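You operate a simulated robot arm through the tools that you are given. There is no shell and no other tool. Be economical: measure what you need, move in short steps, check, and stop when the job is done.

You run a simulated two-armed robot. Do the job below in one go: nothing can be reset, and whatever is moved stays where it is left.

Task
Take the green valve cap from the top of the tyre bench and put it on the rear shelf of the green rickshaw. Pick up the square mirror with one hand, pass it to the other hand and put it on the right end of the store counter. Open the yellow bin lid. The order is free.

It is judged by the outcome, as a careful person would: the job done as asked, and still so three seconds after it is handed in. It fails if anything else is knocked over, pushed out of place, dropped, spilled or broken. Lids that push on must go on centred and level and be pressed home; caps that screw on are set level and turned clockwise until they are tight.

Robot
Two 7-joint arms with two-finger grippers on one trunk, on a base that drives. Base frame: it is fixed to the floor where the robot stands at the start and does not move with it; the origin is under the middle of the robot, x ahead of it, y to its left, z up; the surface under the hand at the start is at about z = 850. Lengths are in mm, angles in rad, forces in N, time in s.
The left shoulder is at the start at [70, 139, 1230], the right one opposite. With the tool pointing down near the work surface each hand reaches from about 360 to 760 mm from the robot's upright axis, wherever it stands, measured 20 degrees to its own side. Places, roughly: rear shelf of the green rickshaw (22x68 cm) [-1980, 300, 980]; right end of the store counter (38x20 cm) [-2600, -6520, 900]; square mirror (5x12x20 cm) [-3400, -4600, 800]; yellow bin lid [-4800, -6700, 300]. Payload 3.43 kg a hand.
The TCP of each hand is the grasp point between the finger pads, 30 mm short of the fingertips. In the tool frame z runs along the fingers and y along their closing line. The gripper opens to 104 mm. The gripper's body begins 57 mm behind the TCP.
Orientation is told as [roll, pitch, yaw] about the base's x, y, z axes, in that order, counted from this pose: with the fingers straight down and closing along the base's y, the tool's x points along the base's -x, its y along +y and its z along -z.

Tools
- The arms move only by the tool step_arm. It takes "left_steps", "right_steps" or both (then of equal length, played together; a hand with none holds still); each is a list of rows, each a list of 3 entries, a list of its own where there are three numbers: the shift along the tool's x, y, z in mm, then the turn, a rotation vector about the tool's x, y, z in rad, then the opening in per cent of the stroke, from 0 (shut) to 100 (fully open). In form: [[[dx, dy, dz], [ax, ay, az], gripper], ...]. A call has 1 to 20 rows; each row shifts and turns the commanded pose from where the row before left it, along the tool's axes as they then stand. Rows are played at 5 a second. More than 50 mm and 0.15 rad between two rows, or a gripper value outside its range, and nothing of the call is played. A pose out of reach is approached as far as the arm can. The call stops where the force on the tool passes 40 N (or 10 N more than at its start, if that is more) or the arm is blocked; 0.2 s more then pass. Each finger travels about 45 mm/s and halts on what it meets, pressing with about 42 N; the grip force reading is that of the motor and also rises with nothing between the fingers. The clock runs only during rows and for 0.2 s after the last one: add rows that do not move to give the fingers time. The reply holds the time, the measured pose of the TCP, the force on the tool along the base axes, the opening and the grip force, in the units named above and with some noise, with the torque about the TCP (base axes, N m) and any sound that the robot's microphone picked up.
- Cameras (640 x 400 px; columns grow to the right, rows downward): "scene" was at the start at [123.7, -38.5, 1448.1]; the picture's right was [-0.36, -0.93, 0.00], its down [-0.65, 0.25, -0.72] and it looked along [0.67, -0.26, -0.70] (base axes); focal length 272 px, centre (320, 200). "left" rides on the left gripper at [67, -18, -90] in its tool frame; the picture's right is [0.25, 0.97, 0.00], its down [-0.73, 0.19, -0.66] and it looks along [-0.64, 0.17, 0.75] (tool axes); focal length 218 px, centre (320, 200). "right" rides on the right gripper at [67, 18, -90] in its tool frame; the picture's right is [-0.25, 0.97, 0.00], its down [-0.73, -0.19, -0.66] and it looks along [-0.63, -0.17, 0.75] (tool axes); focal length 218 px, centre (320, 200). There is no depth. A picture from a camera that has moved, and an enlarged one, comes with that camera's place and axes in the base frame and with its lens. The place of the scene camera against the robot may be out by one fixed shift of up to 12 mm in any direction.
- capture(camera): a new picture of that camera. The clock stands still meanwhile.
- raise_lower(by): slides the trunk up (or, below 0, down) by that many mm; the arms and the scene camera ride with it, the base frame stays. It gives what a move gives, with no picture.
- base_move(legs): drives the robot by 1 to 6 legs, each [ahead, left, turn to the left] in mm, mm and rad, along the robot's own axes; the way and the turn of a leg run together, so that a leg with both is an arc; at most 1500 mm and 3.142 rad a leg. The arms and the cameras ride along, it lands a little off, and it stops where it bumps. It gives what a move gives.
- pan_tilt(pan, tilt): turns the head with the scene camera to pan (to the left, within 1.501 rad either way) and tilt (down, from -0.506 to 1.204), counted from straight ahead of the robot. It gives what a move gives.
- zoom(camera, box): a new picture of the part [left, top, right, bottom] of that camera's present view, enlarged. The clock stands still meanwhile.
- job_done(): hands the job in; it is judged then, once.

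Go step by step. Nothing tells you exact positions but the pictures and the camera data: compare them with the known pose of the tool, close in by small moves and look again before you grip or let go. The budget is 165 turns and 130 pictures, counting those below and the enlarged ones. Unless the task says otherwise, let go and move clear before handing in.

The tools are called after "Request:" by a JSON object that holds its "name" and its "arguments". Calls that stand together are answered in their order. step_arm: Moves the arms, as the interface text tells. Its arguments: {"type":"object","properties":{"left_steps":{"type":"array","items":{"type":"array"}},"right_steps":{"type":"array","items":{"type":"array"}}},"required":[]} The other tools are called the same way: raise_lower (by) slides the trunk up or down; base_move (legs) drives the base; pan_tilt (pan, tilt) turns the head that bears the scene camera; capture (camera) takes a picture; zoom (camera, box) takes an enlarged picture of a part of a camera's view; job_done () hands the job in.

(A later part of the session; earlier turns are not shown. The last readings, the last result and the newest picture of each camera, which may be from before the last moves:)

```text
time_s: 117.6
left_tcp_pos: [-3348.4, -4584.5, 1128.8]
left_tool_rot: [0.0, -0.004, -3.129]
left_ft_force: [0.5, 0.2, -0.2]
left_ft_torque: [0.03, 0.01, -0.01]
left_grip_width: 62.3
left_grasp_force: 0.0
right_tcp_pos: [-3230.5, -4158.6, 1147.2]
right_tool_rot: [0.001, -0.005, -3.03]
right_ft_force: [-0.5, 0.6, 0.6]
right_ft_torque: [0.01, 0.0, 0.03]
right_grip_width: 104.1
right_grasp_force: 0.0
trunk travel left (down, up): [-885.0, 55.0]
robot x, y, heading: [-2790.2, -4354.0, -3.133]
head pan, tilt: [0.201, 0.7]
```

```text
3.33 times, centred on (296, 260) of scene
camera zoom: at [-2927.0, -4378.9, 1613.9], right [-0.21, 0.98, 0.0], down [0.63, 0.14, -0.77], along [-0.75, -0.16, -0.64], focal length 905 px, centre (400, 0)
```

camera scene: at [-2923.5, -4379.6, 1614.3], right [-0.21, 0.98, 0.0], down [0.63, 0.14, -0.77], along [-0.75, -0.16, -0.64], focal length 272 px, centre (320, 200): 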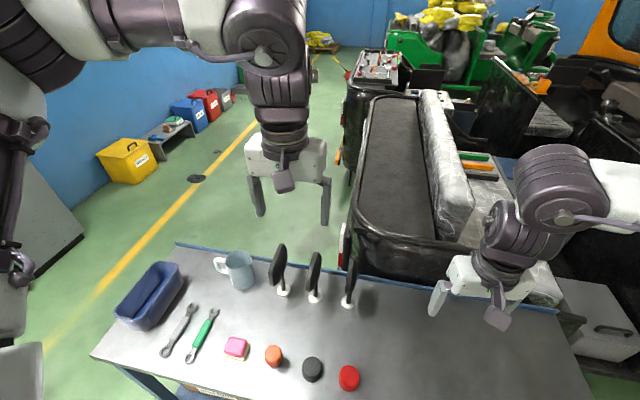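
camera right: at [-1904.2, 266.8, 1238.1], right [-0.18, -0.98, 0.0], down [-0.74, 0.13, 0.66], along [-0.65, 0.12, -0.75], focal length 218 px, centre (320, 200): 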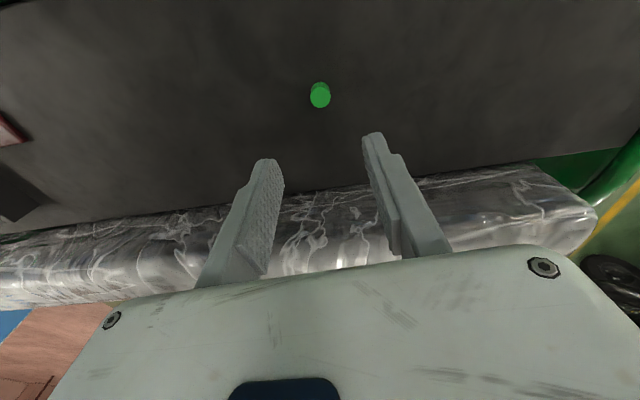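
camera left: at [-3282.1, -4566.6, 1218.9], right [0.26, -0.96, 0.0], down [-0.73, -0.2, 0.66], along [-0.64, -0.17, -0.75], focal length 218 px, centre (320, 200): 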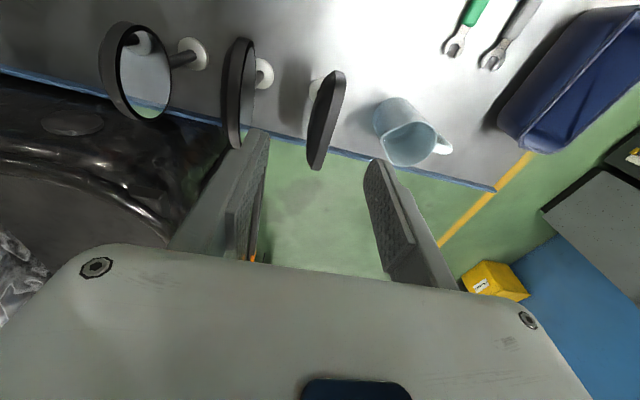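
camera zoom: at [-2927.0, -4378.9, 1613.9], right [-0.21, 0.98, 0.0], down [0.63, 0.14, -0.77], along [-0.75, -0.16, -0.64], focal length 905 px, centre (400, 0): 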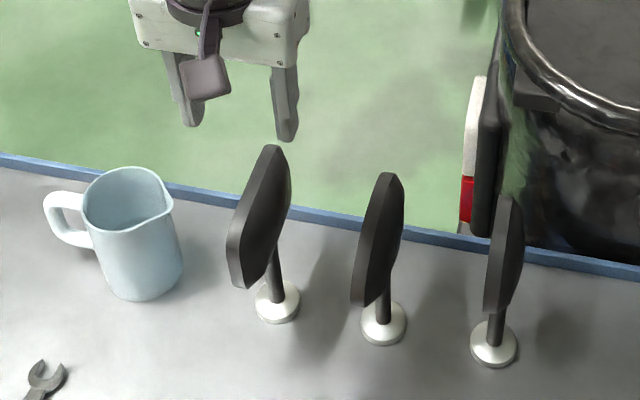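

The plate is nearly along x at y≈−4588. I'll lower 60 mm with the fingers straddling it and look again.

Request:
{"name": "step_arm", "arguments": {"left_steps": [[[5, 3, 30], [0, 0, 0], 60], [[5, 0, 30], [0, 0, 0], 60], [[0, 0, 0], [0, 0, 0], 60]]}}

Request:
{"name": "capture", "arguments": {"camera": "left"}}

Request:
{"name": "zoom", "arguments": {"camera": "scene", "box": [200, 200, 392, 320]}}

```text
time_s: 118.4
left_tcp_pos: [-3335.6, -4584.7, 1067.0]
left_tool_rot: [0.0, -0.003, -3.129]
left_ft_force: [0.0, 0.0, -0.3]
left_ft_torque: [0.0, 0.01, 0.02]
left_grip_width: 62.5
left_grasp_force: 0.0
right_tcp_pos: [-3230.6, -4158.2, 1145.4]
right_tool_rot: [-0.001, -0.005, -3.028]
right_ft_force: [0.6, 0.2, -0.2]
right_ft_torque: [-0.01, -0.02, 0.02]
right_grip_width: 104.0
right_grasp_force: 0.1
trunk travel left (down, up): [-885.0, 55.0]
robot x, y, heading: [-2790.6, -4351.7, -3.135]
head pan, tilt: [0.201, 0.7]
```

```text
69 pictures are left
camera left: at [-3268.8, -4567.2, 1158.0], right [0.26, -0.96, 0.0], down [-0.73, -0.2, 0.66], along [-0.64, -0.17, -0.75], focal length 218 px, centre (320, 200)
```

left: 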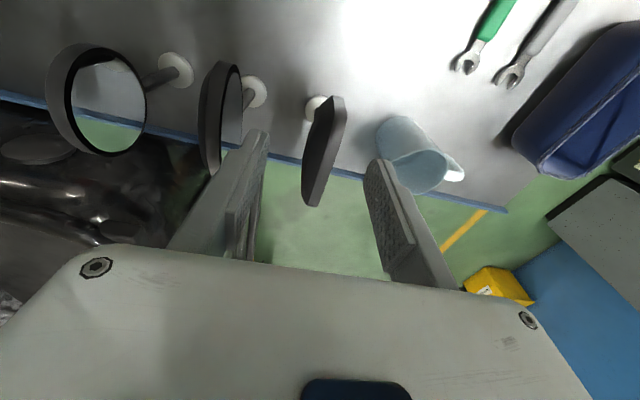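

```text
3.33 times, centred on (296, 260) of scene
camera zoom: at [-2926.7, -4378.7, 1614.0], right [-0.21, 0.98, 0.0], down [0.63, 0.13, -0.77], along [-0.75, -0.16, -0.64], focal length 905 px, centre (400, 0)
```

zoom: 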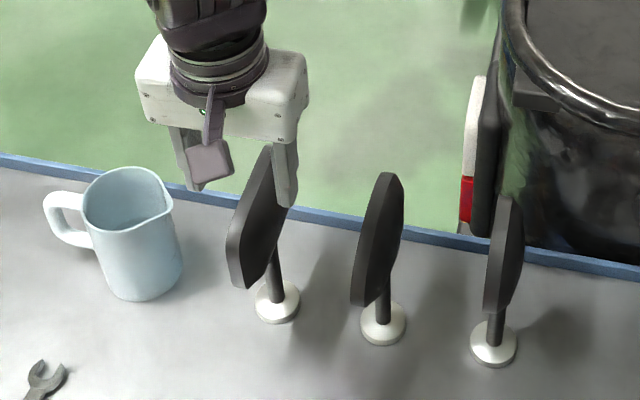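

The plate top is at z≈985, from [-3314, -4593] to [-3428, -4600]. I'll centre the grip 30 mm from its middle on the near side and descend.

Request:
{"name": "step_arm", "arguments": {"left_steps": [[[-5, 10, 0], [0, 0, -0.05], 55], [[0, 0, 25], [0, 0, 0], 50], [[0, 0, 25], [0, 0, 0], 50], [[0, 0, 0], [0, 0, 0], 50]]}}

Request:
{"name": "capture", "arguments": {"camera": "left"}}

Request:
{"name": "zoom", "arguments": {"camera": "scene", "box": [200, 200, 392, 320]}}

```text
time_s: 119.4
left_tcp_pos: [-3342.5, -4597.8, 1018.3]
left_tool_rot: [0.0, -0.001, -3.082]
left_ft_force: [-0.4, -0.1, -0.2]
left_ft_torque: [0.01, 0.01, 0.06]
left_grip_width: 52.2
left_grasp_force: 0.0
right_tcp_pos: [-3230.9, -4158.6, 1146.1]
right_tool_rot: [0.0, -0.005, -3.029]
right_ft_force: [-0.3, -0.1, -0.7]
right_ft_torque: [0.0, 0.0, 0.0]
right_grip_width: 104.3
right_grasp_force: 0.0
trunk travel left (down, up): [-885.0, 55.0]
robot x, y, heading: [-2792.4, -4349.6, -3.13]
head pan, tilt: [0.201, 0.7]
```

```text
67 pictures are left
camera left: at [-3276.5, -4577.0, 1107.6], right [0.31, -0.95, 0.0], down [-0.71, -0.23, 0.66], along [-0.63, -0.2, -0.75], focal length 218 px, centre (320, 200)
```

left: 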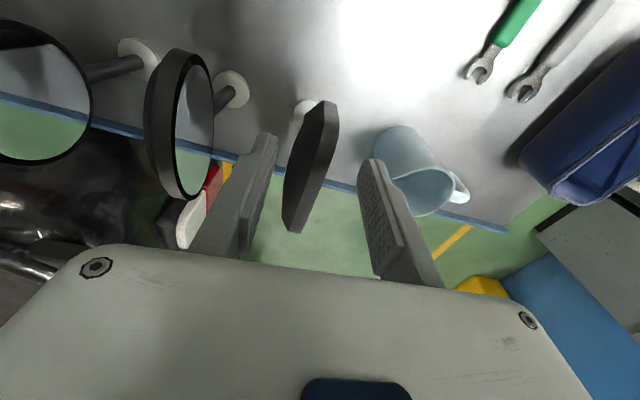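

```text
3.33 times, centred on (296, 260) of scene
camera zoom: at [-2927.2, -4379.8, 1613.9], right [-0.21, 0.98, 0.0], down [0.63, 0.14, -0.76], along [-0.75, -0.16, -0.64], focal length 905 px, centre (400, 0)
```

zoom: 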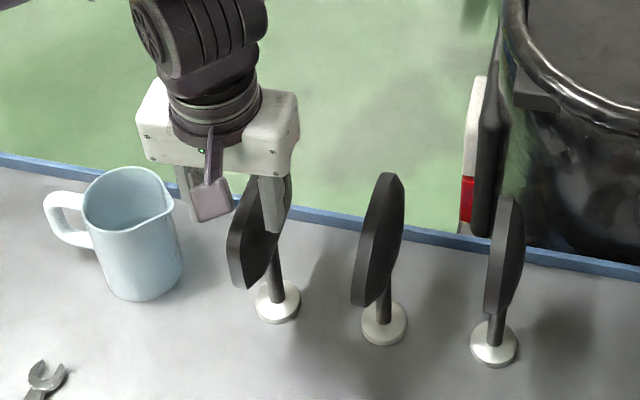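

The plate sits between the fingers. Descending to grip depth and closing gently.

Request:
{"name": "step_arm", "arguments": {"left_steps": [[[0, -1, 15], [0, 0, 0], 50], [[0, 0, 15], [0, 0, 0], 50], [[0, 0, 15], [0, 0, 0], 50], [[0, 0, 0], [0, 0, 0], 50]]}}

Request:
{"name": "capture", "arguments": {"camera": "left"}}

Request:
{"name": "zoom", "arguments": {"camera": "scene", "box": [200, 200, 392, 320]}}

```text
time_s: 120.4
left_tcp_pos: [-3342.3, -4598.4, 972.4]
left_tool_rot: [-0.001, -0.001, -3.082]
left_ft_force: [0.4, -0.4, -0.5]
left_ft_torque: [-0.01, -0.02, 0.01]
left_grip_width: 51.9
left_grasp_force: 0.0
right_tcp_pos: [-3231.1, -4160.0, 1146.2]
right_tool_rot: [-0.002, -0.005, -3.03]
right_ft_force: [0.2, -0.5, 0.4]
right_ft_torque: [0.0, -0.01, 0.02]
right_grip_width: 104.1
right_grasp_force: 0.1
trunk travel left (down, up): [-885.0, 55.0]
robot x, y, heading: [-2795.0, -4352.7, -3.134]
head pan, tilt: [0.201, 0.7]
```

```text
65 pictures are left
camera left: at [-3277.0, -4577.9, 1061.0], right [0.31, -0.95, 0.0], down [-0.72, -0.23, 0.66], along [-0.63, -0.2, -0.75], focal length 218 px, centre (320, 200)
```

left: 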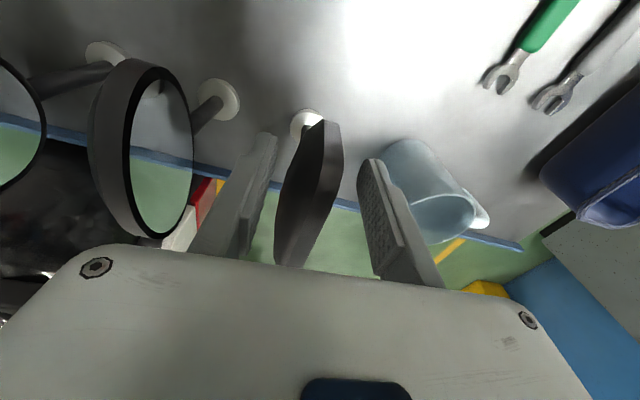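

```text
3.33 times, centred on (296, 260) of scene
camera zoom: at [-2927.6, -4379.6, 1613.9], right [-0.21, 0.98, 0.0], down [0.63, 0.14, -0.76], along [-0.75, -0.16, -0.64], focal length 905 px, centre (400, 0)
```

zoom: 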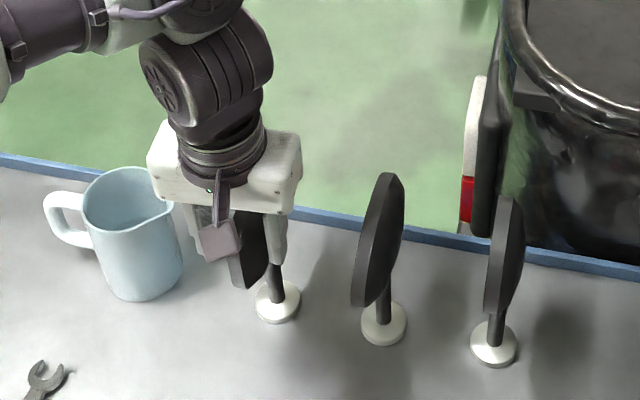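

Request:
{"name": "step_arm", "arguments": {"left_steps": [[[0, 0, 0], [0, 0, 0], 40], [[0, 0, 0], [0, 0, 0], 30], [[0, 0, 0], [0, 0, 0], 22], [[0, 0, 0], [0, 0, 0], 15], [[0, 0, 0], [0, 0, 0], 8], [[0, 0, 0], [0, 0, 0], 0], [[0, 0, 0], [0, 0, 0], 0]]}}

Request:
{"name": "capture", "arguments": {"camera": "left"}}

```text
time_s: 122.0
left_tcp_pos: [-3342.2, -4598.4, 972.3]
left_tool_rot: [-0.001, -0.003, -3.082]
left_ft_force: [0.1, 2.0, 2.4]
left_ft_torque: [0.52, 0.09, -0.14]
left_grip_width: 20.1
left_grasp_force: 42.3
right_tcp_pos: [-3231.1, -4159.0, 1146.9]
right_tool_rot: [0.0, -0.004, -3.032]
right_ft_force: [0.1, -0.4, -0.2]
right_ft_torque: [-0.01, 0.0, 0.0]
right_grip_width: 103.9
right_grasp_force: 0.1
trunk travel left (down, up): [-885.0, 55.0]
robot x, y, heading: [-2792.8, -4351.8, -3.135]
head pan, tilt: [0.201, 0.7]
```

```text
63 pictures are left
camera left: at [-3276.8, -4577.3, 1061.6], right [0.31, -0.95, 0.0], down [-0.71, -0.23, 0.66], along [-0.63, -0.2, -0.75], focal length 218 px, centre (320, 200)
```

left: 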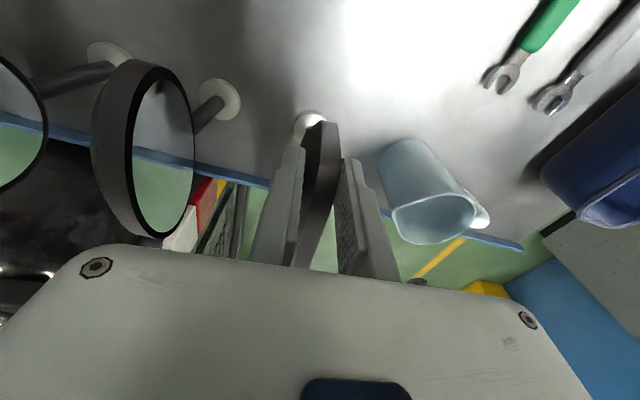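

Gripped at 20 mm. Lifting straight up.

Request:
{"name": "step_arm", "arguments": {"left_steps": [[[0, 0, -5], [0, 0, 0], 0], [[0, 0, -20], [0, 0, 0], 0], [[0, 0, -35], [0, 0, 0], 0], [[0, 0, -40], [0, 0, 0], 0], [[0, 0, -40], [0, 0, 0], 0], [[0, 0, -40], [0, 0, 0], 0], [[0, 0, -40], [0, 0, 0], 0], [[0, 0, 0], [0, 0, 0], 0]]}}

Request:
{"name": "capture", "arguments": {"camera": "left"}}

Request:
{"name": "capture", "arguments": {"camera": "scene"}}

```text
time_s: 123.8
left_tcp_pos: [-3343.8, -4599.3, 1190.0]
left_tool_rot: [-0.003, 0.001, -3.08]
left_ft_force: [-0.5, 0.3, -2.9]
left_ft_torque: [0.06, -0.13, -0.02]
left_grip_width: 15.9
left_grasp_force: 42.2
right_tcp_pos: [-3232.7, -4158.4, 1146.1]
right_tool_rot: [-0.002, -0.006, -3.029]
right_ft_force: [0.3, 0.0, 0.4]
right_ft_torque: [0.0, 0.0, 0.02]
right_grip_width: 104.1
right_grasp_force: 0.1
trunk travel left (down, up): [-885.0, 55.0]
robot x, y, heading: [-2790.9, -4346.4, -3.13]
head pan, tilt: [0.201, 0.7]
```

```text
62 pictures are left
camera left: at [-3277.4, -4578.8, 1279.8], right [0.31, -0.95, 0.0], down [-0.72, -0.23, 0.66], along [-0.63, -0.2, -0.75], focal length 218 px, centre (320, 200)
```

left: 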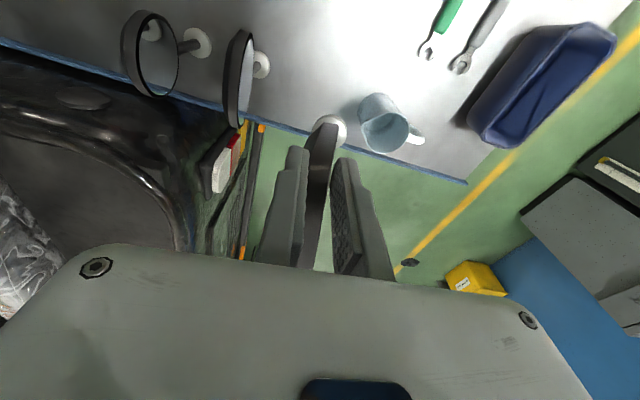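

```text
61 pictures are left
camera scene: at [-2928.3, -4380.2, 1613.8], right [-0.21, 0.98, 0.0], down [0.63, 0.14, -0.76], along [-0.75, -0.16, -0.64], focal length 272 px, centre (320, 200)
```

scene: 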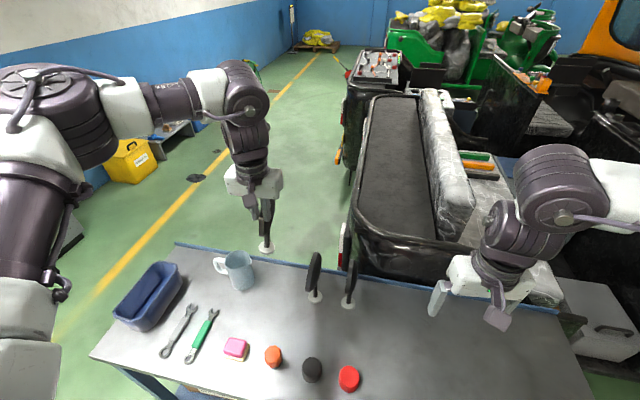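

The mirror hangs securely. I'll raise the trunk a bit, bring the mirror to the robot's middle, and turn it so its free half points to the right hand.

Request:
{"name": "raise_lower", "arguments": {"by": 50}}

Request:
{"name": "step_arm", "arguments": {"left_steps": [[[0, -44, 0], [0, 0, 0], 0], [[0, -44, 0], [0, 0, 0], 0], [[0, -44, 0], [0, 0, 0], 0], [[0, -44, 0], [0, 0, 0], 0], [[0, -44, 0], [0, 0, 0], 0], [[0, 0, 0], [0, 0, 0.13], 0], [[0, 0, 0], [0, 0, 0.13], 0], [[0, 0, 0], [0, 0, 0.13], 0], [[0, 0, 0], [0, 0, 0.13], 0], [[0, 0, 0], [0, 0, 0.13], 0], [[0, 0, 0], [0, 0, 0.13], 0], [[0, 0, 0], [0, 0, 0.13], 0], [[0, 0, 0], [0, 0, 0.13], 0], [[0, 0, 0], [0, 0, 0.13], 0], [[0, 0, 0], [0, 0, 0.13], 0], [[0, 0, 0], [0, 0, 0.13], 0], [[0, 0, 0], [0, 0, 0.13], 0], [[0, 0, 0], [0, 0, 0.05], 0], [[0, 0, 0], [0, 0, 0], 0]]}}

Request:
{"name": "capture", "arguments": {"camera": "scene"}}

```text
time_s: 124.7
left_tcp_pos: [-3343.0, -4600.3, 1239.2]
left_tool_rot: [-0.001, -0.002, -3.083]
left_ft_force: [-0.5, -1.1, -2.9]
left_ft_torque: [0.03, -0.13, 0.02]
left_grip_width: 16.0
left_grasp_force: 42.4
right_tcp_pos: [-3232.6, -4158.8, 1196.2]
right_tool_rot: [-0.001, -0.005, -3.03]
right_ft_force: [-0.5, 0.4, 0.4]
right_ft_torque: [0.02, 0.01, 0.01]
right_grip_width: 104.2
right_grasp_force: 0.1
trunk travel left (down, up): [-935.0, 5.0]
robot x, y, heading: [-2789.3, -4350.6, -3.134]
head pan, tilt: [0.201, 0.7]
```

```text
time_s: 128.7
left_tcp_pos: [-3356.0, -4379.9, 1240.1]
left_tool_rot: [0.001, 0.0, 1.589]
left_ft_force: [-0.9, 0.3, -2.4]
left_ft_torque: [-0.13, -0.09, 0.0]
left_grip_width: 14.2
left_grasp_force: 42.1
right_tcp_pos: [-3230.8, -4158.9, 1196.0]
right_tool_rot: [0.0, -0.006, -3.029]
right_ft_force: [0.5, -0.6, -0.1]
right_ft_torque: [-0.01, 0.01, -0.01]
right_grip_width: 104.0
right_grasp_force: 0.0
trunk travel left (down, up): [-935.0, 5.0]
robot x, y, heading: [-2789.1, -4349.5, -3.134]
head pan, tilt: [0.201, 0.7]
```

```text
60 pictures are left
camera scene: at [-2928.0, -4379.6, 1663.8], right [-0.21, 0.98, 0.0], down [0.63, 0.14, -0.76], along [-0.75, -0.16, -0.64], focal length 272 px, centre (320, 200)
```

scene: 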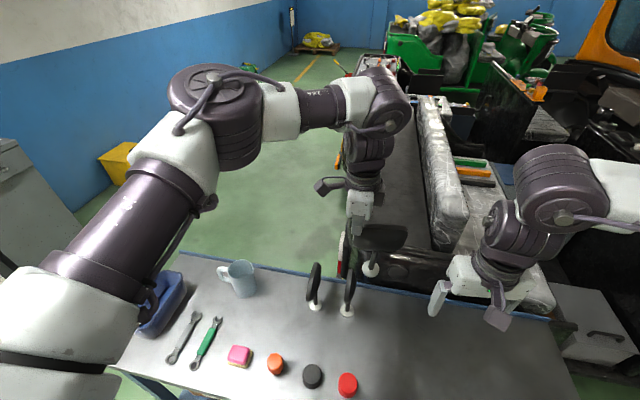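

Request:
{"name": "zoom", "arguments": {"camera": "scene", "box": [310, 180, 438, 260]}}

Request:
{"name": "capture", "arguments": {"camera": "right"}}

```text
5.00 times, centred on (374, 220) of scene
camera zoom: at [-2928.0, -4379.6, 1663.8], right [-0.21, 0.98, 0.0], down [0.63, 0.14, -0.76], along [-0.75, -0.16, -0.64], focal length 1358 px, centre (50, 100)
```

zoom: 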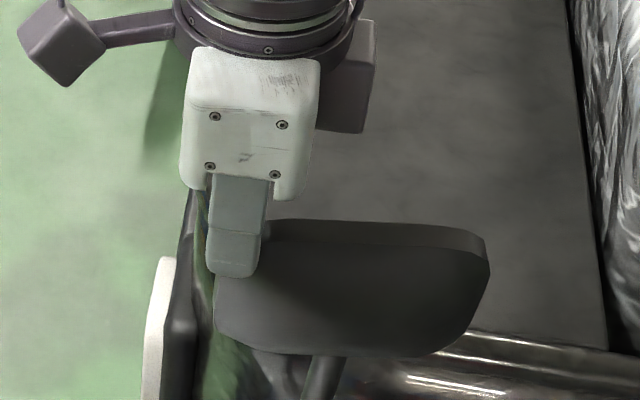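

```text
58 pictures are left
camera right: at [-3161.1, -4170.3, 1286.6], right [-0.14, -0.99, 0.0], down [-0.74, 0.11, 0.66], along [-0.65, 0.09, -0.75], focal length 218 px, centre (320, 200)
```

right: 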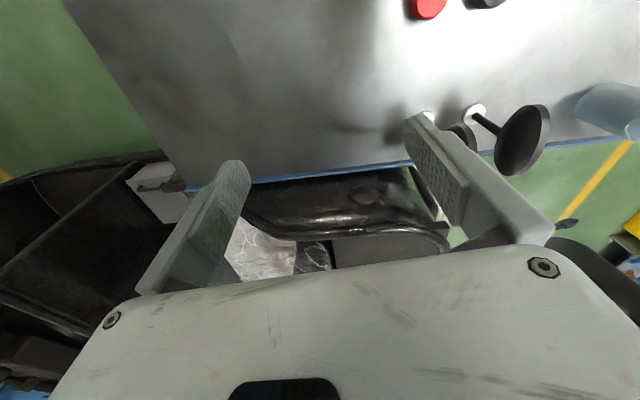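

The left fingers hold the plate's left end, and its right end is free about 108 mm to the right. I'll turn the right hand to mirror the left one and bring it level, clear on the right side.

Request:
{"name": "step_arm", "arguments": {"right_steps": [[[0, 0, 0], [0, 0, -0.134], 90], [[0, 0, 0], [0, 0, -0.134], 80], [[0, 0, 0], [0, 0, -0.134], 70], [[0, 0, 0], [0, 0, -0.134], 60], [[0, 0, 0], [0, 0, -0.134], 60], [[0, 0, 0], [0, 0, -0.134], 60], [[0, 0, 0], [0, 0, -0.134], 60], [[0, 0, 0], [0, 0, -0.134], 60], [[0, 0, 0], [0, 0, -0.134], 60], [[0, 0, 0], [0, 0, -0.134], 60], [[0, 0, 0], [0, 0, -0.137], 60], [[0, -30, -22], [0, 0, 0], 60], [[0, -30, -22], [0, 0, 0], 60], [[0, -30, 0], [0, 0, 0], 60], [[0, -35, 0], [0, 0, 0], 60], [[0, 0, 0], [0, 0, 0], 60]]}}

Request:
{"name": "capture", "arguments": {"camera": "scene"}}

Request:
{"name": "capture", "arguments": {"camera": "right"}}

```text
time_s: 132.1
left_tcp_pos: [-3355.2, -4380.7, 1238.8]
left_tool_rot: [0.001, -0.002, 1.593]
left_ft_force: [0.6, -0.2, -3.3]
left_ft_torque: [-0.15, -0.04, 0.0]
left_grip_width: 14.1
left_grasp_force: 41.8
right_tcp_pos: [-3356.1, -4161.6, 1239.4]
right_tool_rot: [-0.004, -0.001, -1.551]
right_ft_force: [-0.2, -0.5, -0.2]
right_ft_torque: [0.0, -0.01, 0.02]
right_grip_width: 62.3
right_grasp_force: 0.2
trunk travel left (down, up): [-935.0, 5.0]
robot x, y, heading: [-2792.3, -4352.3, -3.139]
head pan, tilt: [0.201, 0.7]
```

```text
57 pictures are left
camera scene: at [-2927.8, -4379.9, 1663.9], right [-0.21, 0.98, 0.0], down [0.63, 0.14, -0.76], along [-0.75, -0.16, -0.64], focal length 272 px, centre (320, 200)
```

scene: 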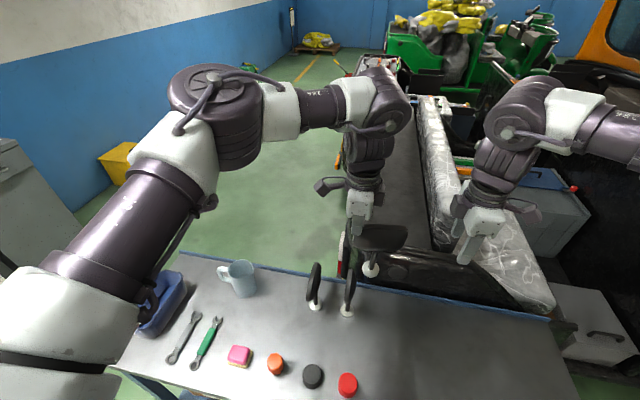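

```text
56 pictures are left
camera right: at [-3337.1, -4095.6, 1329.6], right [0.97, -0.23, -0.01], down [-0.17, -0.73, 0.66], along [-0.16, -0.64, -0.75], focal length 218 px, centre (320, 200)
```

right: 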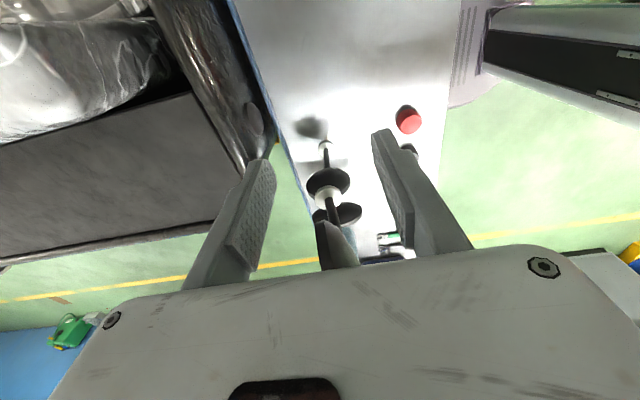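

Request:
{"name": "zoom", "arguments": {"camera": "right", "box": [240, 150, 400, 270]}}

Request:
{"name": "zoom", "arguments": {"camera": "scene", "box": [330, 190, 490, 290]}}

```text
3.33 times, centred on (320, 210) of right
camera zoom: at [-3337.1, -4095.6, 1329.6], right [0.97, -0.23, -0.01], down [-0.17, -0.73, 0.66], along [-0.16, -0.64, -0.75], focal length 728 px, centre (320, 167)
```

zoom: 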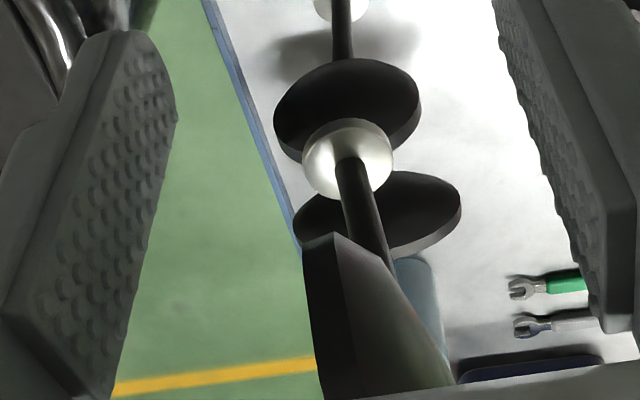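

```text
4.00 times, centred on (410, 240) of scene
camera zoom: at [-2927.8, -4379.9, 1663.9], right [-0.21, 0.98, 0.0], down [0.63, 0.14, -0.76], along [-0.75, -0.16, -0.64], focal length 1086 px, centre (-40, 40)
```

zoom: 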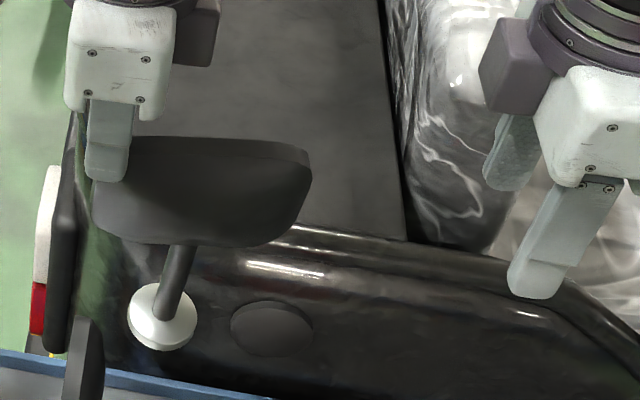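

The plate hangs slightly yawed and leaned, so its right part is about 10 mm farther from me. I'll turn the right gripper 0.1 rad to match and slide it over the right end with the fingers straddling.

Request:
{"name": "step_arm", "arguments": {"right_steps": [[[0, -9, 0], [0, 0, -0.1], 60], [[-30, -4, 0], [0, 0, 0], 60], [[-30, -4, 0], [0, 0, 0], 60], [[-30, -4, 0], [0, 0, 0], 60], [[0, 0, 0], [0, 0, 0], 60]]}}

Request:
{"name": "capture", "arguments": {"camera": "right"}}

Request:
{"name": "zoom", "arguments": {"camera": "scene", "box": [310, 180, 470, 280]}}

```text
time_s: 133.3
left_tcp_pos: [-3355.6, -4380.2, 1238.6]
left_tool_rot: [0.002, 0.0, 1.592]
left_ft_force: [0.0, 0.0, -2.1]
left_ft_torque: [-0.12, -0.03, 0.0]
left_grip_width: 14.0
left_grasp_force: 41.7
right_tcp_pos: [-3367.8, -4252.9, 1237.8]
right_tool_rot: [-0.005, 0.0, -1.453]
right_ft_force: [-1.0, 0.5, 0.3]
right_ft_torque: [0.0, 0.0, 0.01]
right_grip_width: 62.7
right_grasp_force: 0.1
trunk travel left (down, up): [-935.0, 5.0]
robot x, y, heading: [-2783.8, -4349.9, -3.135]
head pan, tilt: [0.201, 0.7]
```

```text
53 pictures are left
camera right: at [-3356.6, -4185.6, 1329.0], right [0.99, -0.14, 0.0], down [-0.1, -0.75, 0.66], along [-0.09, -0.65, -0.75], focal length 218 px, centre (320, 200)
```

right: 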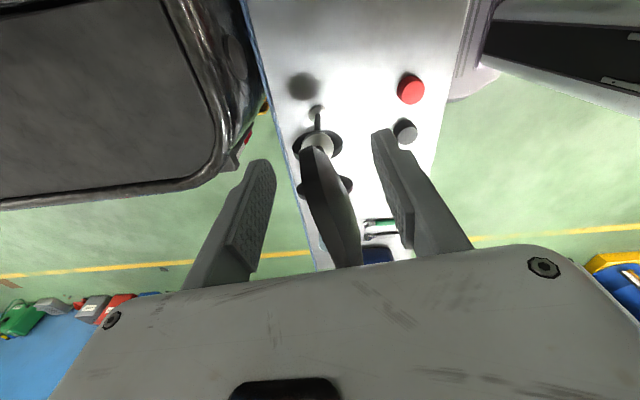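

```text
4.00 times, centred on (390, 230) of scene
camera zoom: at [-2928.4, -4379.3, 1663.8], right [-0.21, 0.98, 0.0], down [0.63, 0.14, -0.76], along [-0.75, -0.16, -0.64], focal length 1086 px, centre (40, 80)
```

zoom: 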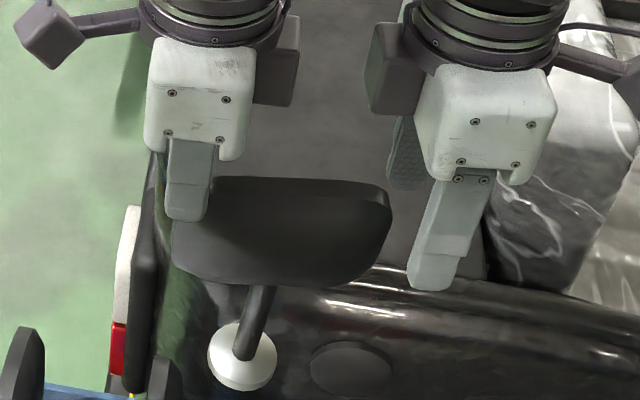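

The plate leans about 0.15 rad (top toward me). I'll tilt the right gripper to match and slide 25 mm further, keeping the two wrists apart.

Request:
{"name": "step_arm", "arguments": {"right_steps": [[[0, 0, 0], [0.13, 0, 0], 60], [[-13, 1, 0], [0, 0, 0], 60], [[-12, 1, 0], [0, 0, 0], 60], [[0, 0, 0], [0, 0, 0], 60]]}}

Request:
{"name": "capture", "arguments": {"camera": "right"}}

Request:
{"name": "zoom", "arguments": {"camera": "scene", "box": [310, 180, 470, 280]}}

```text
time_s: 134.3
left_tcp_pos: [-3356.2, -4379.1, 1239.3]
left_tool_rot: [0.003, 0.002, 1.591]
left_ft_force: [0.9, 0.2, -2.4]
left_ft_torque: [-0.14, -0.06, -0.01]
left_grip_width: 14.3
left_grasp_force: 42.4
right_tcp_pos: [-3363.0, -4276.7, 1240.7]
right_tool_rot: [-0.136, 0.001, -1.452]
right_ft_force: [0.5, -0.1, -0.4]
right_ft_torque: [-0.05, -0.02, 0.01]
right_grip_width: 62.6
right_grasp_force: 0.0
trunk travel left (down, up): [-935.0, 5.0]
robot x, y, heading: [-2790.9, -4350.8, -3.13]
head pan, tilt: [0.201, 0.7]
```

```text
51 pictures are left
camera right: at [-3339.4, -4207.4, 1327.3], right [0.98, -0.14, -0.13], down [-0.01, -0.74, 0.68], along [-0.19, -0.66, -0.72], focal length 218 px, centre (320, 200)
```

right: 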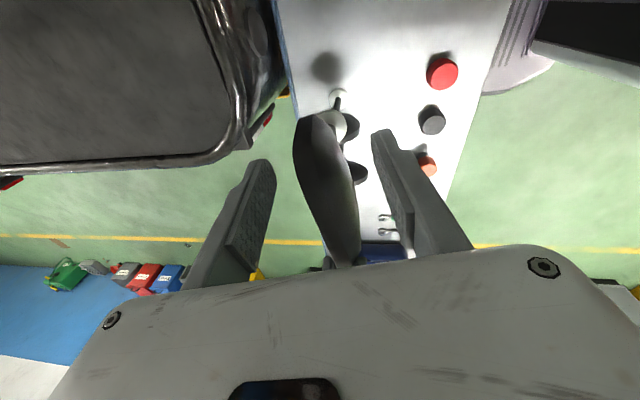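

```text
4.00 times, centred on (390, 230) of scene
camera zoom: at [-2927.6, -4378.7, 1663.9], right [-0.21, 0.98, 0.0], down [0.63, 0.13, -0.76], along [-0.75, -0.16, -0.64], focal length 1086 px, centre (40, 80)
```

zoom: 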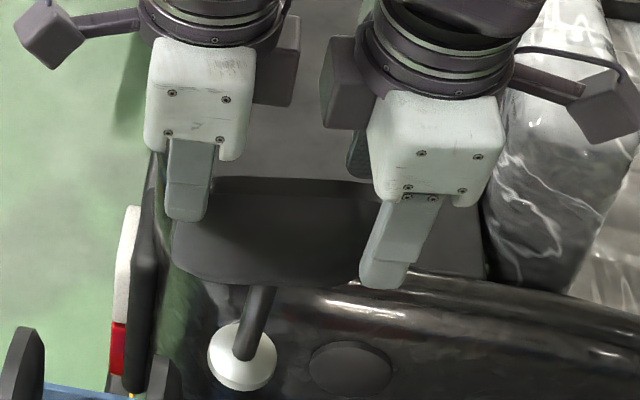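

The plate is between the right fingers with the wrists apart. Closing the right gripper gently.

Request:
{"name": "step_arm", "arguments": {"right_steps": [[[0, 0, 0], [0, 0, 0], 50], [[0, 0, 0], [0, 0, 0], 40], [[0, 0, 0], [0, 0, 0], 32], [[0, 0, 0], [0, 0, 0], 26], [[0, 0, 0], [0, 0, 0], 21], [[0, 0, 0], [0, 0, 0], 17], [[0, 0, 0], [0, 0, 0], 13], [[0, 0, 0], [0, 0, 0], 9], [[0, 0, 0], [0, 0, 0], 5], [[0, 0, 0], [0, 0, 0], 0], [[0, 0, 0], [0, 0, 0], 0]]}}

Request:
{"name": "capture", "arguments": {"camera": "right"}}

Request:
{"name": "zoom", "arguments": {"camera": "scene", "box": [310, 180, 470, 280]}}

```text
time_s: 136.7
left_tcp_pos: [-3356.6, -4380.1, 1239.1]
left_tool_rot: [0.004, 0.001, 1.591]
left_ft_force: [-3.3, -2.9, -0.1]
left_ft_torque: [-0.27, 0.09, -0.04]
left_grip_width: 12.9
left_grasp_force: 42.2
right_tcp_pos: [-3362.0, -4276.7, 1239.7]
right_tool_rot: [-0.134, 0.002, -1.451]
right_ft_force: [4.3, 3.6, 0.9]
right_ft_torque: [0.37, -0.15, 0.36]
right_grip_width: 16.3
right_grasp_force: 41.7
trunk travel left (down, up): [-935.0, 5.0]
robot x, y, heading: [-2792.7, -4353.8, -3.131]
head pan, tilt: [0.201, 0.7]
```

```text
49 pictures are left
camera right: at [-3339.6, -4207.9, 1327.0], right [0.98, -0.14, -0.13], down [-0.01, -0.74, 0.68], along [-0.19, -0.66, -0.73], focal length 218 px, centre (320, 200)
```

right: 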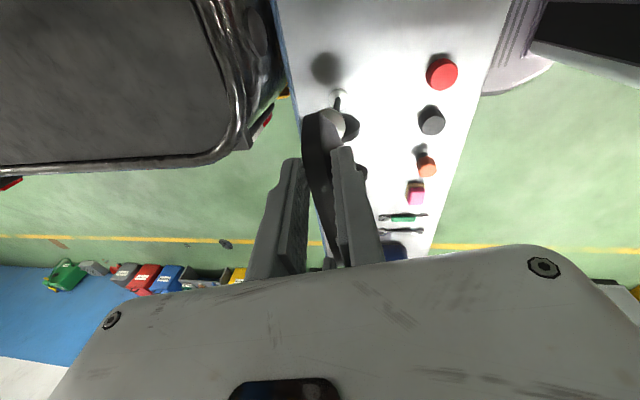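

```text
4.00 times, centred on (390, 230) of scene
camera zoom: at [-2928.1, -4379.7, 1663.8], right [-0.21, 0.98, 0.0], down [0.63, 0.14, -0.76], along [-0.75, -0.16, -0.64], focal length 1086 px, centre (40, 80)
```

zoom: 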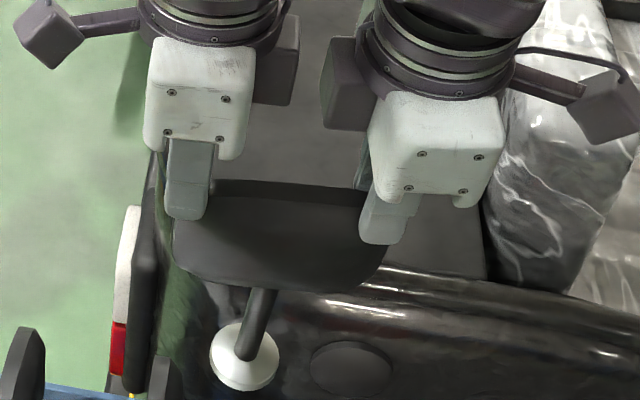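

The right hand has a firm grip (42 N). I'll open the left hand gradually and slide it off to the left.

Request:
{"name": "step_arm", "arguments": {"left_steps": [[[0, 0, 0], [0, 0, 0], 15], [[0, 0, 0], [0, 0, 0], 25], [[0, 0, 0], [0, 0, 0], 40], [[0, 0, 0], [0, 0, 0], 60], [[0, 0, 0], [0, 0, 0], 60], [[30, 0, 0], [0, 0, 0], 60], [[40, 0, 0], [0, 0, 0], 60], [[40, 0, 0], [0, 0, 0], 60], [[40, 0, 0], [0, 0, 0], 60], [[0, 0, 0], [0, 0, 0], 60]]}}

Request:
{"name": "capture", "arguments": {"camera": "scene"}}

Request:
{"name": "capture", "arguments": {"camera": "right"}}

```text
time_s: 138.9
left_tcp_pos: [-3352.4, -4528.5, 1239.7]
left_tool_rot: [0.002, -0.001, 1.592]
left_ft_force: [-0.3, -0.2, 0.6]
left_ft_torque: [0.02, -0.03, 0.03]
left_grip_width: 62.5
left_grasp_force: 0.0
right_tcp_pos: [-3362.9, -4277.1, 1239.3]
right_tool_rot: [-0.135, -0.002, -1.453]
right_ft_force: [-0.7, -0.1, -2.7]
right_ft_torque: [0.12, -0.09, 0.01]
right_grip_width: 15.1
right_grasp_force: 42.1
trunk travel left (down, up): [-935.0, 5.0]
robot x, y, heading: [-2791.7, -4352.5, -3.135]
head pan, tilt: [0.201, 0.7]
```

```text
47 pictures are left
camera scene: at [-2928.1, -4379.6, 1663.8], right [-0.21, 0.98, 0.0], down [0.63, 0.14, -0.76], along [-0.75, -0.16, -0.64], focal length 272 px, centre (320, 200)
```

scene: 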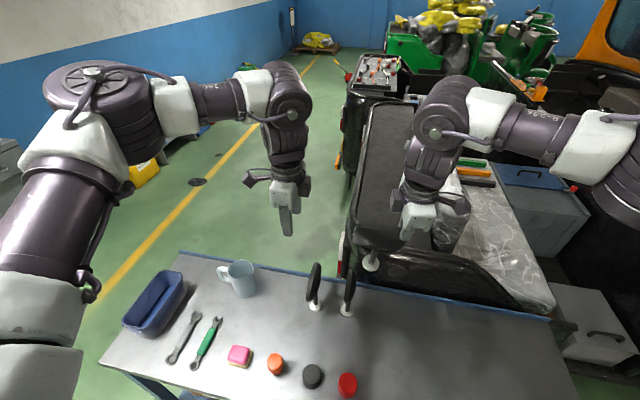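

```text
46 pictures are left
camera right: at [-3339.8, -4208.1, 1327.1], right [0.98, -0.14, -0.13], down [-0.01, -0.74, 0.68], along [-0.19, -0.66, -0.73], focal length 218 px, centre (320, 200)
```

right: 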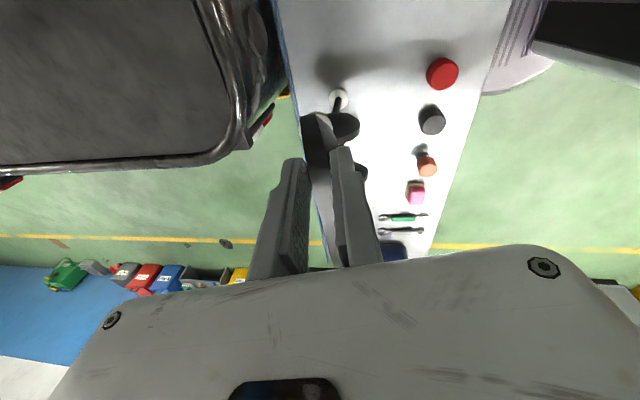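

The handover worked: the right hand now holds the mirror alone. I'll back off the table, turn to face the counter (−y), and drive part way.

Request:
{"name": "base_move", "arguments": {"legs": [[-130, 0, 0], [0, 0, 1.567], [800, -100, 0]]}}

Request:
{"name": "pan_tilt", "arguments": {"pan": -0.2, "tilt": 0.45}}

Request:
{"name": "capture", "arguments": {"camera": "scene"}}

```text
time_s: 148.0
left_tcp_pos: [-2558.4, -5721.7, 1239.0]
left_tool_rot: [0.004, -0.002, -3.109]
left_ft_force: [0.0, 0.0, -0.8]
left_ft_torque: [0.02, 0.02, 0.0]
left_grip_width: 62.6
left_grasp_force: 0.1
right_tcp_pos: [-2810.4, -5735.3, 1239.8]
right_tool_rot: [-0.138, 0.001, 0.132]
right_ft_force: [-0.1, -0.2, -2.6]
right_ft_torque: [0.03, 0.13, 0.0]
right_grip_width: 13.0
right_grasp_force: 42.2
trunk travel left (down, up): [-935.0, 5.0]
robot x, y, heading: [-2741.2, -5161.1, -1.55]
head pan, tilt: [0.201, 0.7]
```

```text
time_s: 148.8
left_tcp_pos: [-2557.4, -5723.4, 1238.9]
left_tool_rot: [0.002, 0.0, -3.107]
left_ft_force: [-0.3, 0.0, 0.0]
left_ft_torque: [-0.04, 0.01, -0.02]
left_grip_width: 62.1
left_grasp_force: 0.0
right_tcp_pos: [-2809.7, -5736.3, 1239.8]
right_tool_rot: [-0.134, 0.0, 0.132]
right_ft_force: [0.4, 0.1, -2.7]
right_ft_torque: [0.06, 0.15, 0.03]
right_grip_width: 13.3
right_grasp_force: 42.4
trunk travel left (down, up): [-935.0, 5.0]
robot x, y, heading: [-2739.6, -5166.6, -1.552]
head pan, tilt: [-0.201, 0.45]
```

```text
45 pictures are left
camera scene: at [-2759.2, -5314.0, 1685.9], right [-0.98, 0.18, 0.0], down [0.08, 0.43, -0.9], along [-0.16, -0.89, -0.44], focal length 272 px, centre (320, 200)
```

scene: 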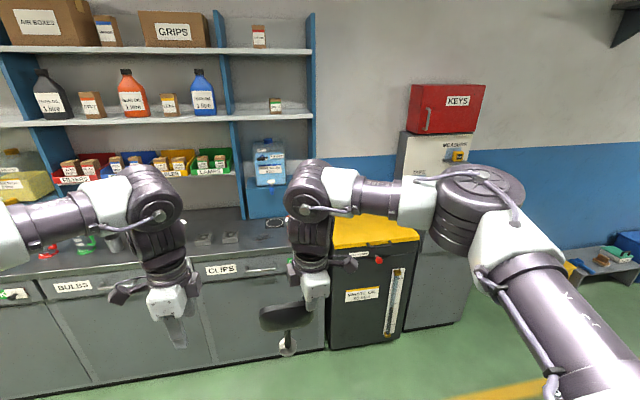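

The counter's right end lies ahead, with a few items on it. I'll move closer and to the left so the right hand lines up, then look.

Request:
{"name": "base_move", "arguments": {"legs": [[450, 320, -0.02]]}}

Request:
{"name": "pan_tilt", "arguments": {"pan": -0.15, "tilt": 0.65}}

Request:
{"name": "capture", "arguments": {"camera": "scene"}}

Request:
{"name": "capture", "arguments": {"camera": "left"}}

```text
time_s: 152.0
left_tcp_pos: [-2253.4, -6168.7, 1240.1]
left_tool_rot: [0.004, 0.001, 3.135]
left_ft_force: [0.1, 0.5, 0.2]
left_ft_torque: [0.01, -0.03, -0.01]
left_grip_width: 62.5
left_grasp_force: 0.0
right_tcp_pos: [-2506.3, -6171.5, 1240.0]
right_tool_rot: [-0.137, 0.0, 0.095]
right_ft_force: [-0.1, -0.2, -2.7]
right_ft_torque: [0.06, 0.13, -0.04]
right_grip_width: 12.9
right_grasp_force: 41.7
trunk travel left (down, up): [-935.0, 5.0]
robot x, y, heading: [-2414.7, -5604.0, -1.582]
head pan, tilt: [-0.201, 0.45]
```

```text
time_s: 152.7
left_tcp_pos: [-2252.6, -6169.5, 1240.1]
left_tool_rot: [0.001, 0.0, 3.138]
left_ft_force: [-0.5, 0.4, -0.2]
left_ft_torque: [0.02, 0.0, 0.02]
left_grip_width: 62.6
left_grasp_force: 0.0
right_tcp_pos: [-2505.2, -6172.6, 1239.9]
right_tool_rot: [-0.134, 0.001, 0.094]
right_ft_force: [0.4, -0.7, -1.6]
right_ft_torque: [0.05, 0.15, 0.0]
right_grip_width: 12.9
right_grasp_force: 42.2
trunk travel left (down, up): [-935.0, 5.0]
robot x, y, heading: [-2413.0, -5601.9, -1.583]
head pan, tilt: [-0.15, 0.649]
```

```text
44 pictures are left
camera scene: at [-2433.2, -5748.3, 1668.3], right [-0.99, 0.16, 0.0], down [0.1, 0.6, -0.8], along [-0.13, -0.79, -0.6], focal length 272 px, centre (320, 200)
```

scene: 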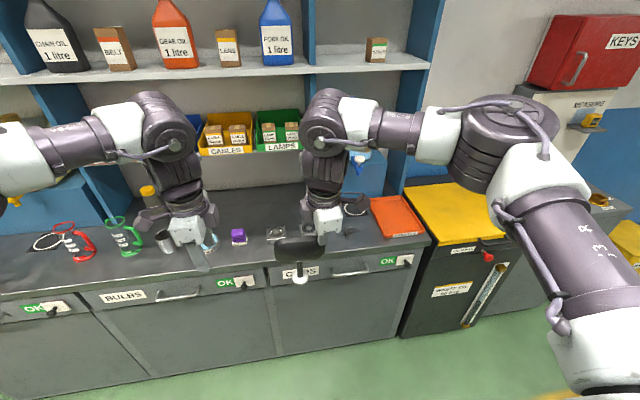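

```text
43 pictures are left
camera left: at [-2186.0, -6152.2, 1329.8], right [0.25, -0.97, 0.0], down [-0.73, -0.19, 0.66], along [-0.64, -0.17, -0.75], focal length 218 px, centre (320, 200)
```

left: 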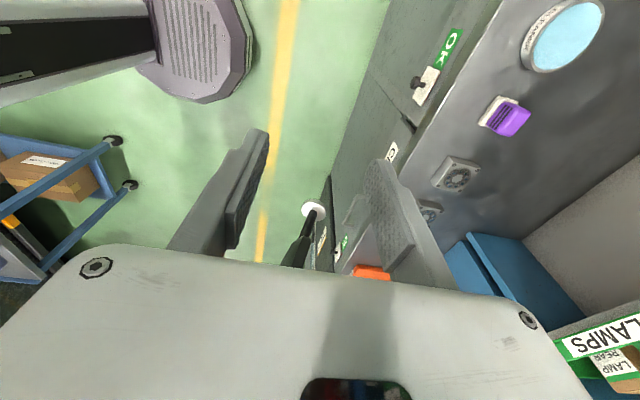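

The free spot is between the second speaker (x≈−2516) and the orange tray (x≈−2840). I'll put the foot near [-2670, -6480] and drive in 330 mm.

Request:
{"name": "base_move", "arguments": {"legs": [[330, -70, 0]]}}

Request:
{"name": "capture", "arguments": {"camera": "scene"}}

```text
time_s: 155.0
left_tcp_pos: [-2329.9, -6497.9, 1240.6]
left_tool_rot: [0.004, -0.002, 3.131]
left_ft_force: [0.0, 0.1, 0.1]
left_ft_torque: [-0.01, 0.01, 0.01]
left_grip_width: 62.5
left_grasp_force: 0.0
right_tcp_pos: [-2582.9, -6500.4, 1241.3]
right_tool_rot: [-0.136, 0.002, 0.088]
right_ft_force: [0.0, 0.2, -2.5]
right_ft_torque: [0.05, 0.12, 0.02]
right_grip_width: 12.8
right_grasp_force: 42.0
trunk travel left (down, up): [-935.0, 5.0]
robot x, y, heading: [-2490.6, -5932.5, -1.589]
head pan, tilt: [-0.15, 0.649]
```

```text
42 pictures are left
camera scene: at [-2507.5, -6075.4, 1668.6], right [-0.99, 0.17, 0.0], down [0.1, 0.59, -0.8], along [-0.13, -0.79, -0.6], focal length 272 px, centre (320, 200)
```

scene: 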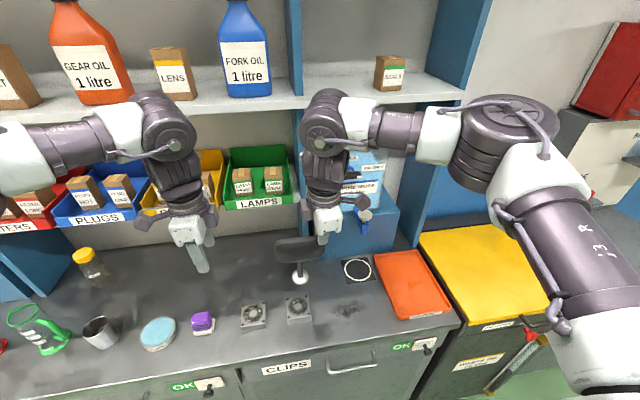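

Request:
{"name": "zoom", "arguments": {"camera": "scene", "box": [240, 240, 432, 360]}}

```text
3.33 times, centred on (336, 300) of scene
camera zoom: at [-2507.5, -6075.4, 1668.6], right [-0.99, 0.17, 0.0], down [0.1, 0.59, -0.8], along [-0.13, -0.79, -0.6], focal length 905 px, centre (267, -133)
```

zoom: 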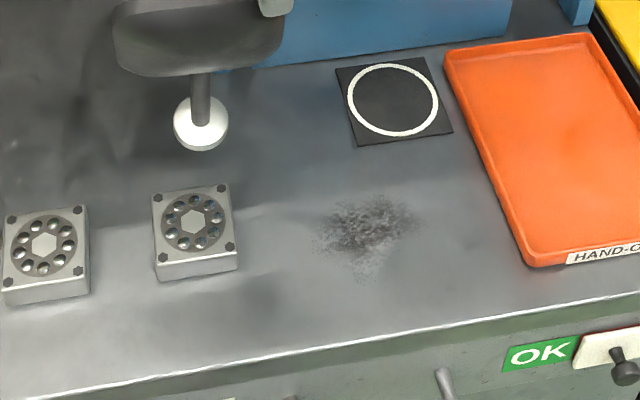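

Request:
{"name": "zoom", "arguments": {"camera": "scene", "box": [268, 235, 332, 275]}}

Request:
{"name": "capture", "arguments": {"camera": "left"}}

```text
10.00 times, centred on (300, 255) of scene
camera zoom: at [-2507.5, -6075.4, 1668.6], right [-0.99, 0.17, 0.0], down [0.1, 0.59, -0.8], along [-0.13, -0.79, -0.6], focal length 2715 px, centre (520, -350)
```

zoom: 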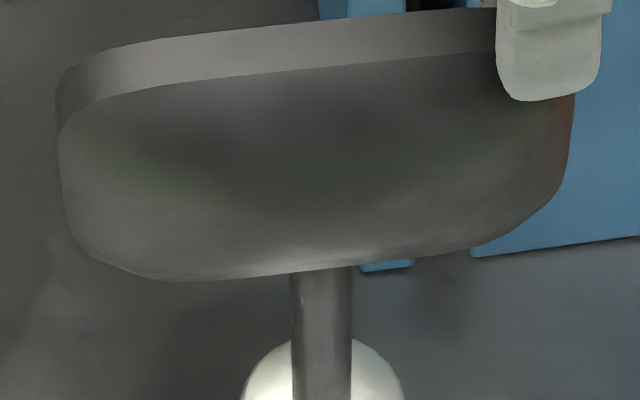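

```text
39 pictures are left
camera left: at [-2263.0, -6481.4, 1330.9], right [0.24, -0.97, 0.0], down [-0.73, -0.18, 0.66], along [-0.64, -0.16, -0.75], focal length 218 px, centre (320, 200)
```

left: 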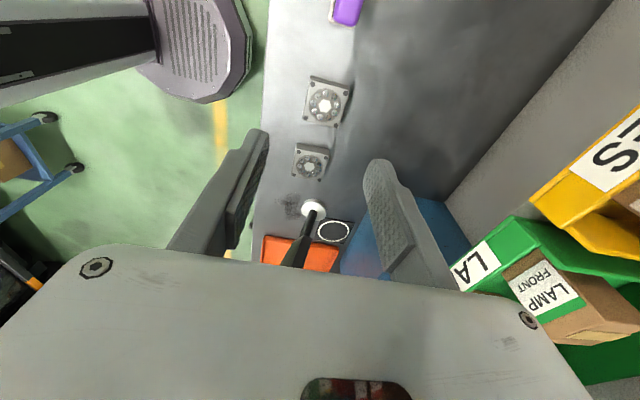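

The stem leans by about the gripper's tilt, so I'll undo the 0.135 rad tilt to make it plumb. Then I'll shift over the clear spot near [-2601, -6570] and come partly down.

Request:
{"name": "step_arm", "arguments": {"right_steps": [[[0, 0, 0], [-0.068, 0, 0], 0], [[0, 0, 0], [-0.068, 0, 0], 0], [[26, -22, 0], [0, 0, 0], 0], [[26, -22, 0], [0, 0, 0], 0], [[27, -21, 0], [0, 0, 0], 0], [[0, 0, 35], [0, 0, 0], 0], [[0, 0, 35], [0, 0, 0], 0], [[0, 0, 30], [0, 0, 0], 0], [[0, 0, 0], [0, 0, 0], 0]]}}

Request:
{"name": "zoom", "arguments": {"camera": "scene", "box": [240, 220, 432, 340]}}

Request:
{"name": "capture", "arguments": {"camera": "left"}}

```text
time_s: 157.0
left_tcp_pos: [-2330.3, -6501.1, 1239.0]
left_tool_rot: [0.001, -0.002, 3.132]
left_ft_force: [0.2, 1.2, 0.1]
left_ft_torque: [0.03, 0.0, -0.01]
left_grip_width: 62.5
left_grasp_force: 0.1
right_tcp_pos: [-2654.9, -6576.6, 1138.9]
right_tool_rot: [0.001, 0.0, 0.087]
right_ft_force: [-0.4, 0.4, -2.4]
right_ft_torque: [0.0, 0.13, 0.01]
right_grip_width: 11.2
right_grasp_force: 41.9
trunk travel left (down, up): [-935.0, 5.0]
robot x, y, heading: [-2489.5, -5937.3, -1.591]
head pan, tilt: [-0.15, 0.649]
```

```text
3.33 times, centred on (336, 280) of scene
camera zoom: at [-2507.9, -6078.5, 1668.3], right [-0.99, 0.17, 0.0], down [0.1, 0.6, -0.8], along [-0.13, -0.79, -0.6], focal length 905 px, centre (267, -67)
```

zoom: 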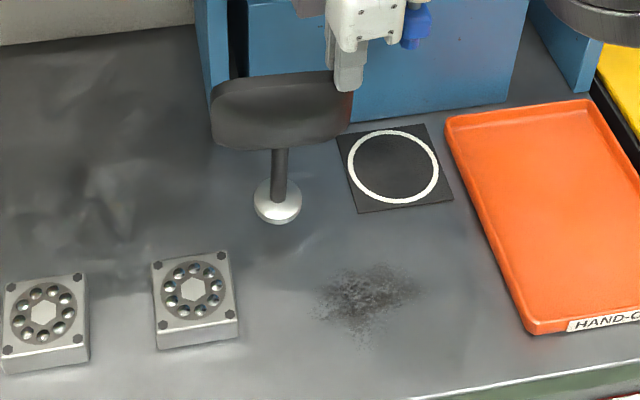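

```text
37 pictures are left
camera left: at [-2263.2, -6483.8, 1329.8], right [0.24, -0.97, 0.0], down [-0.73, -0.18, 0.66], along [-0.64, -0.16, -0.75], focal length 218 px, centre (320, 200)
```

left: 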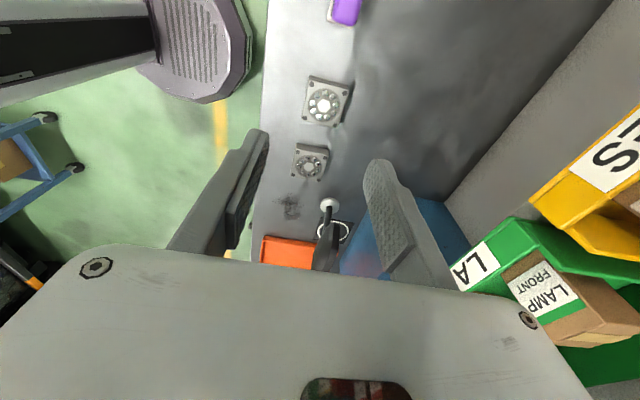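

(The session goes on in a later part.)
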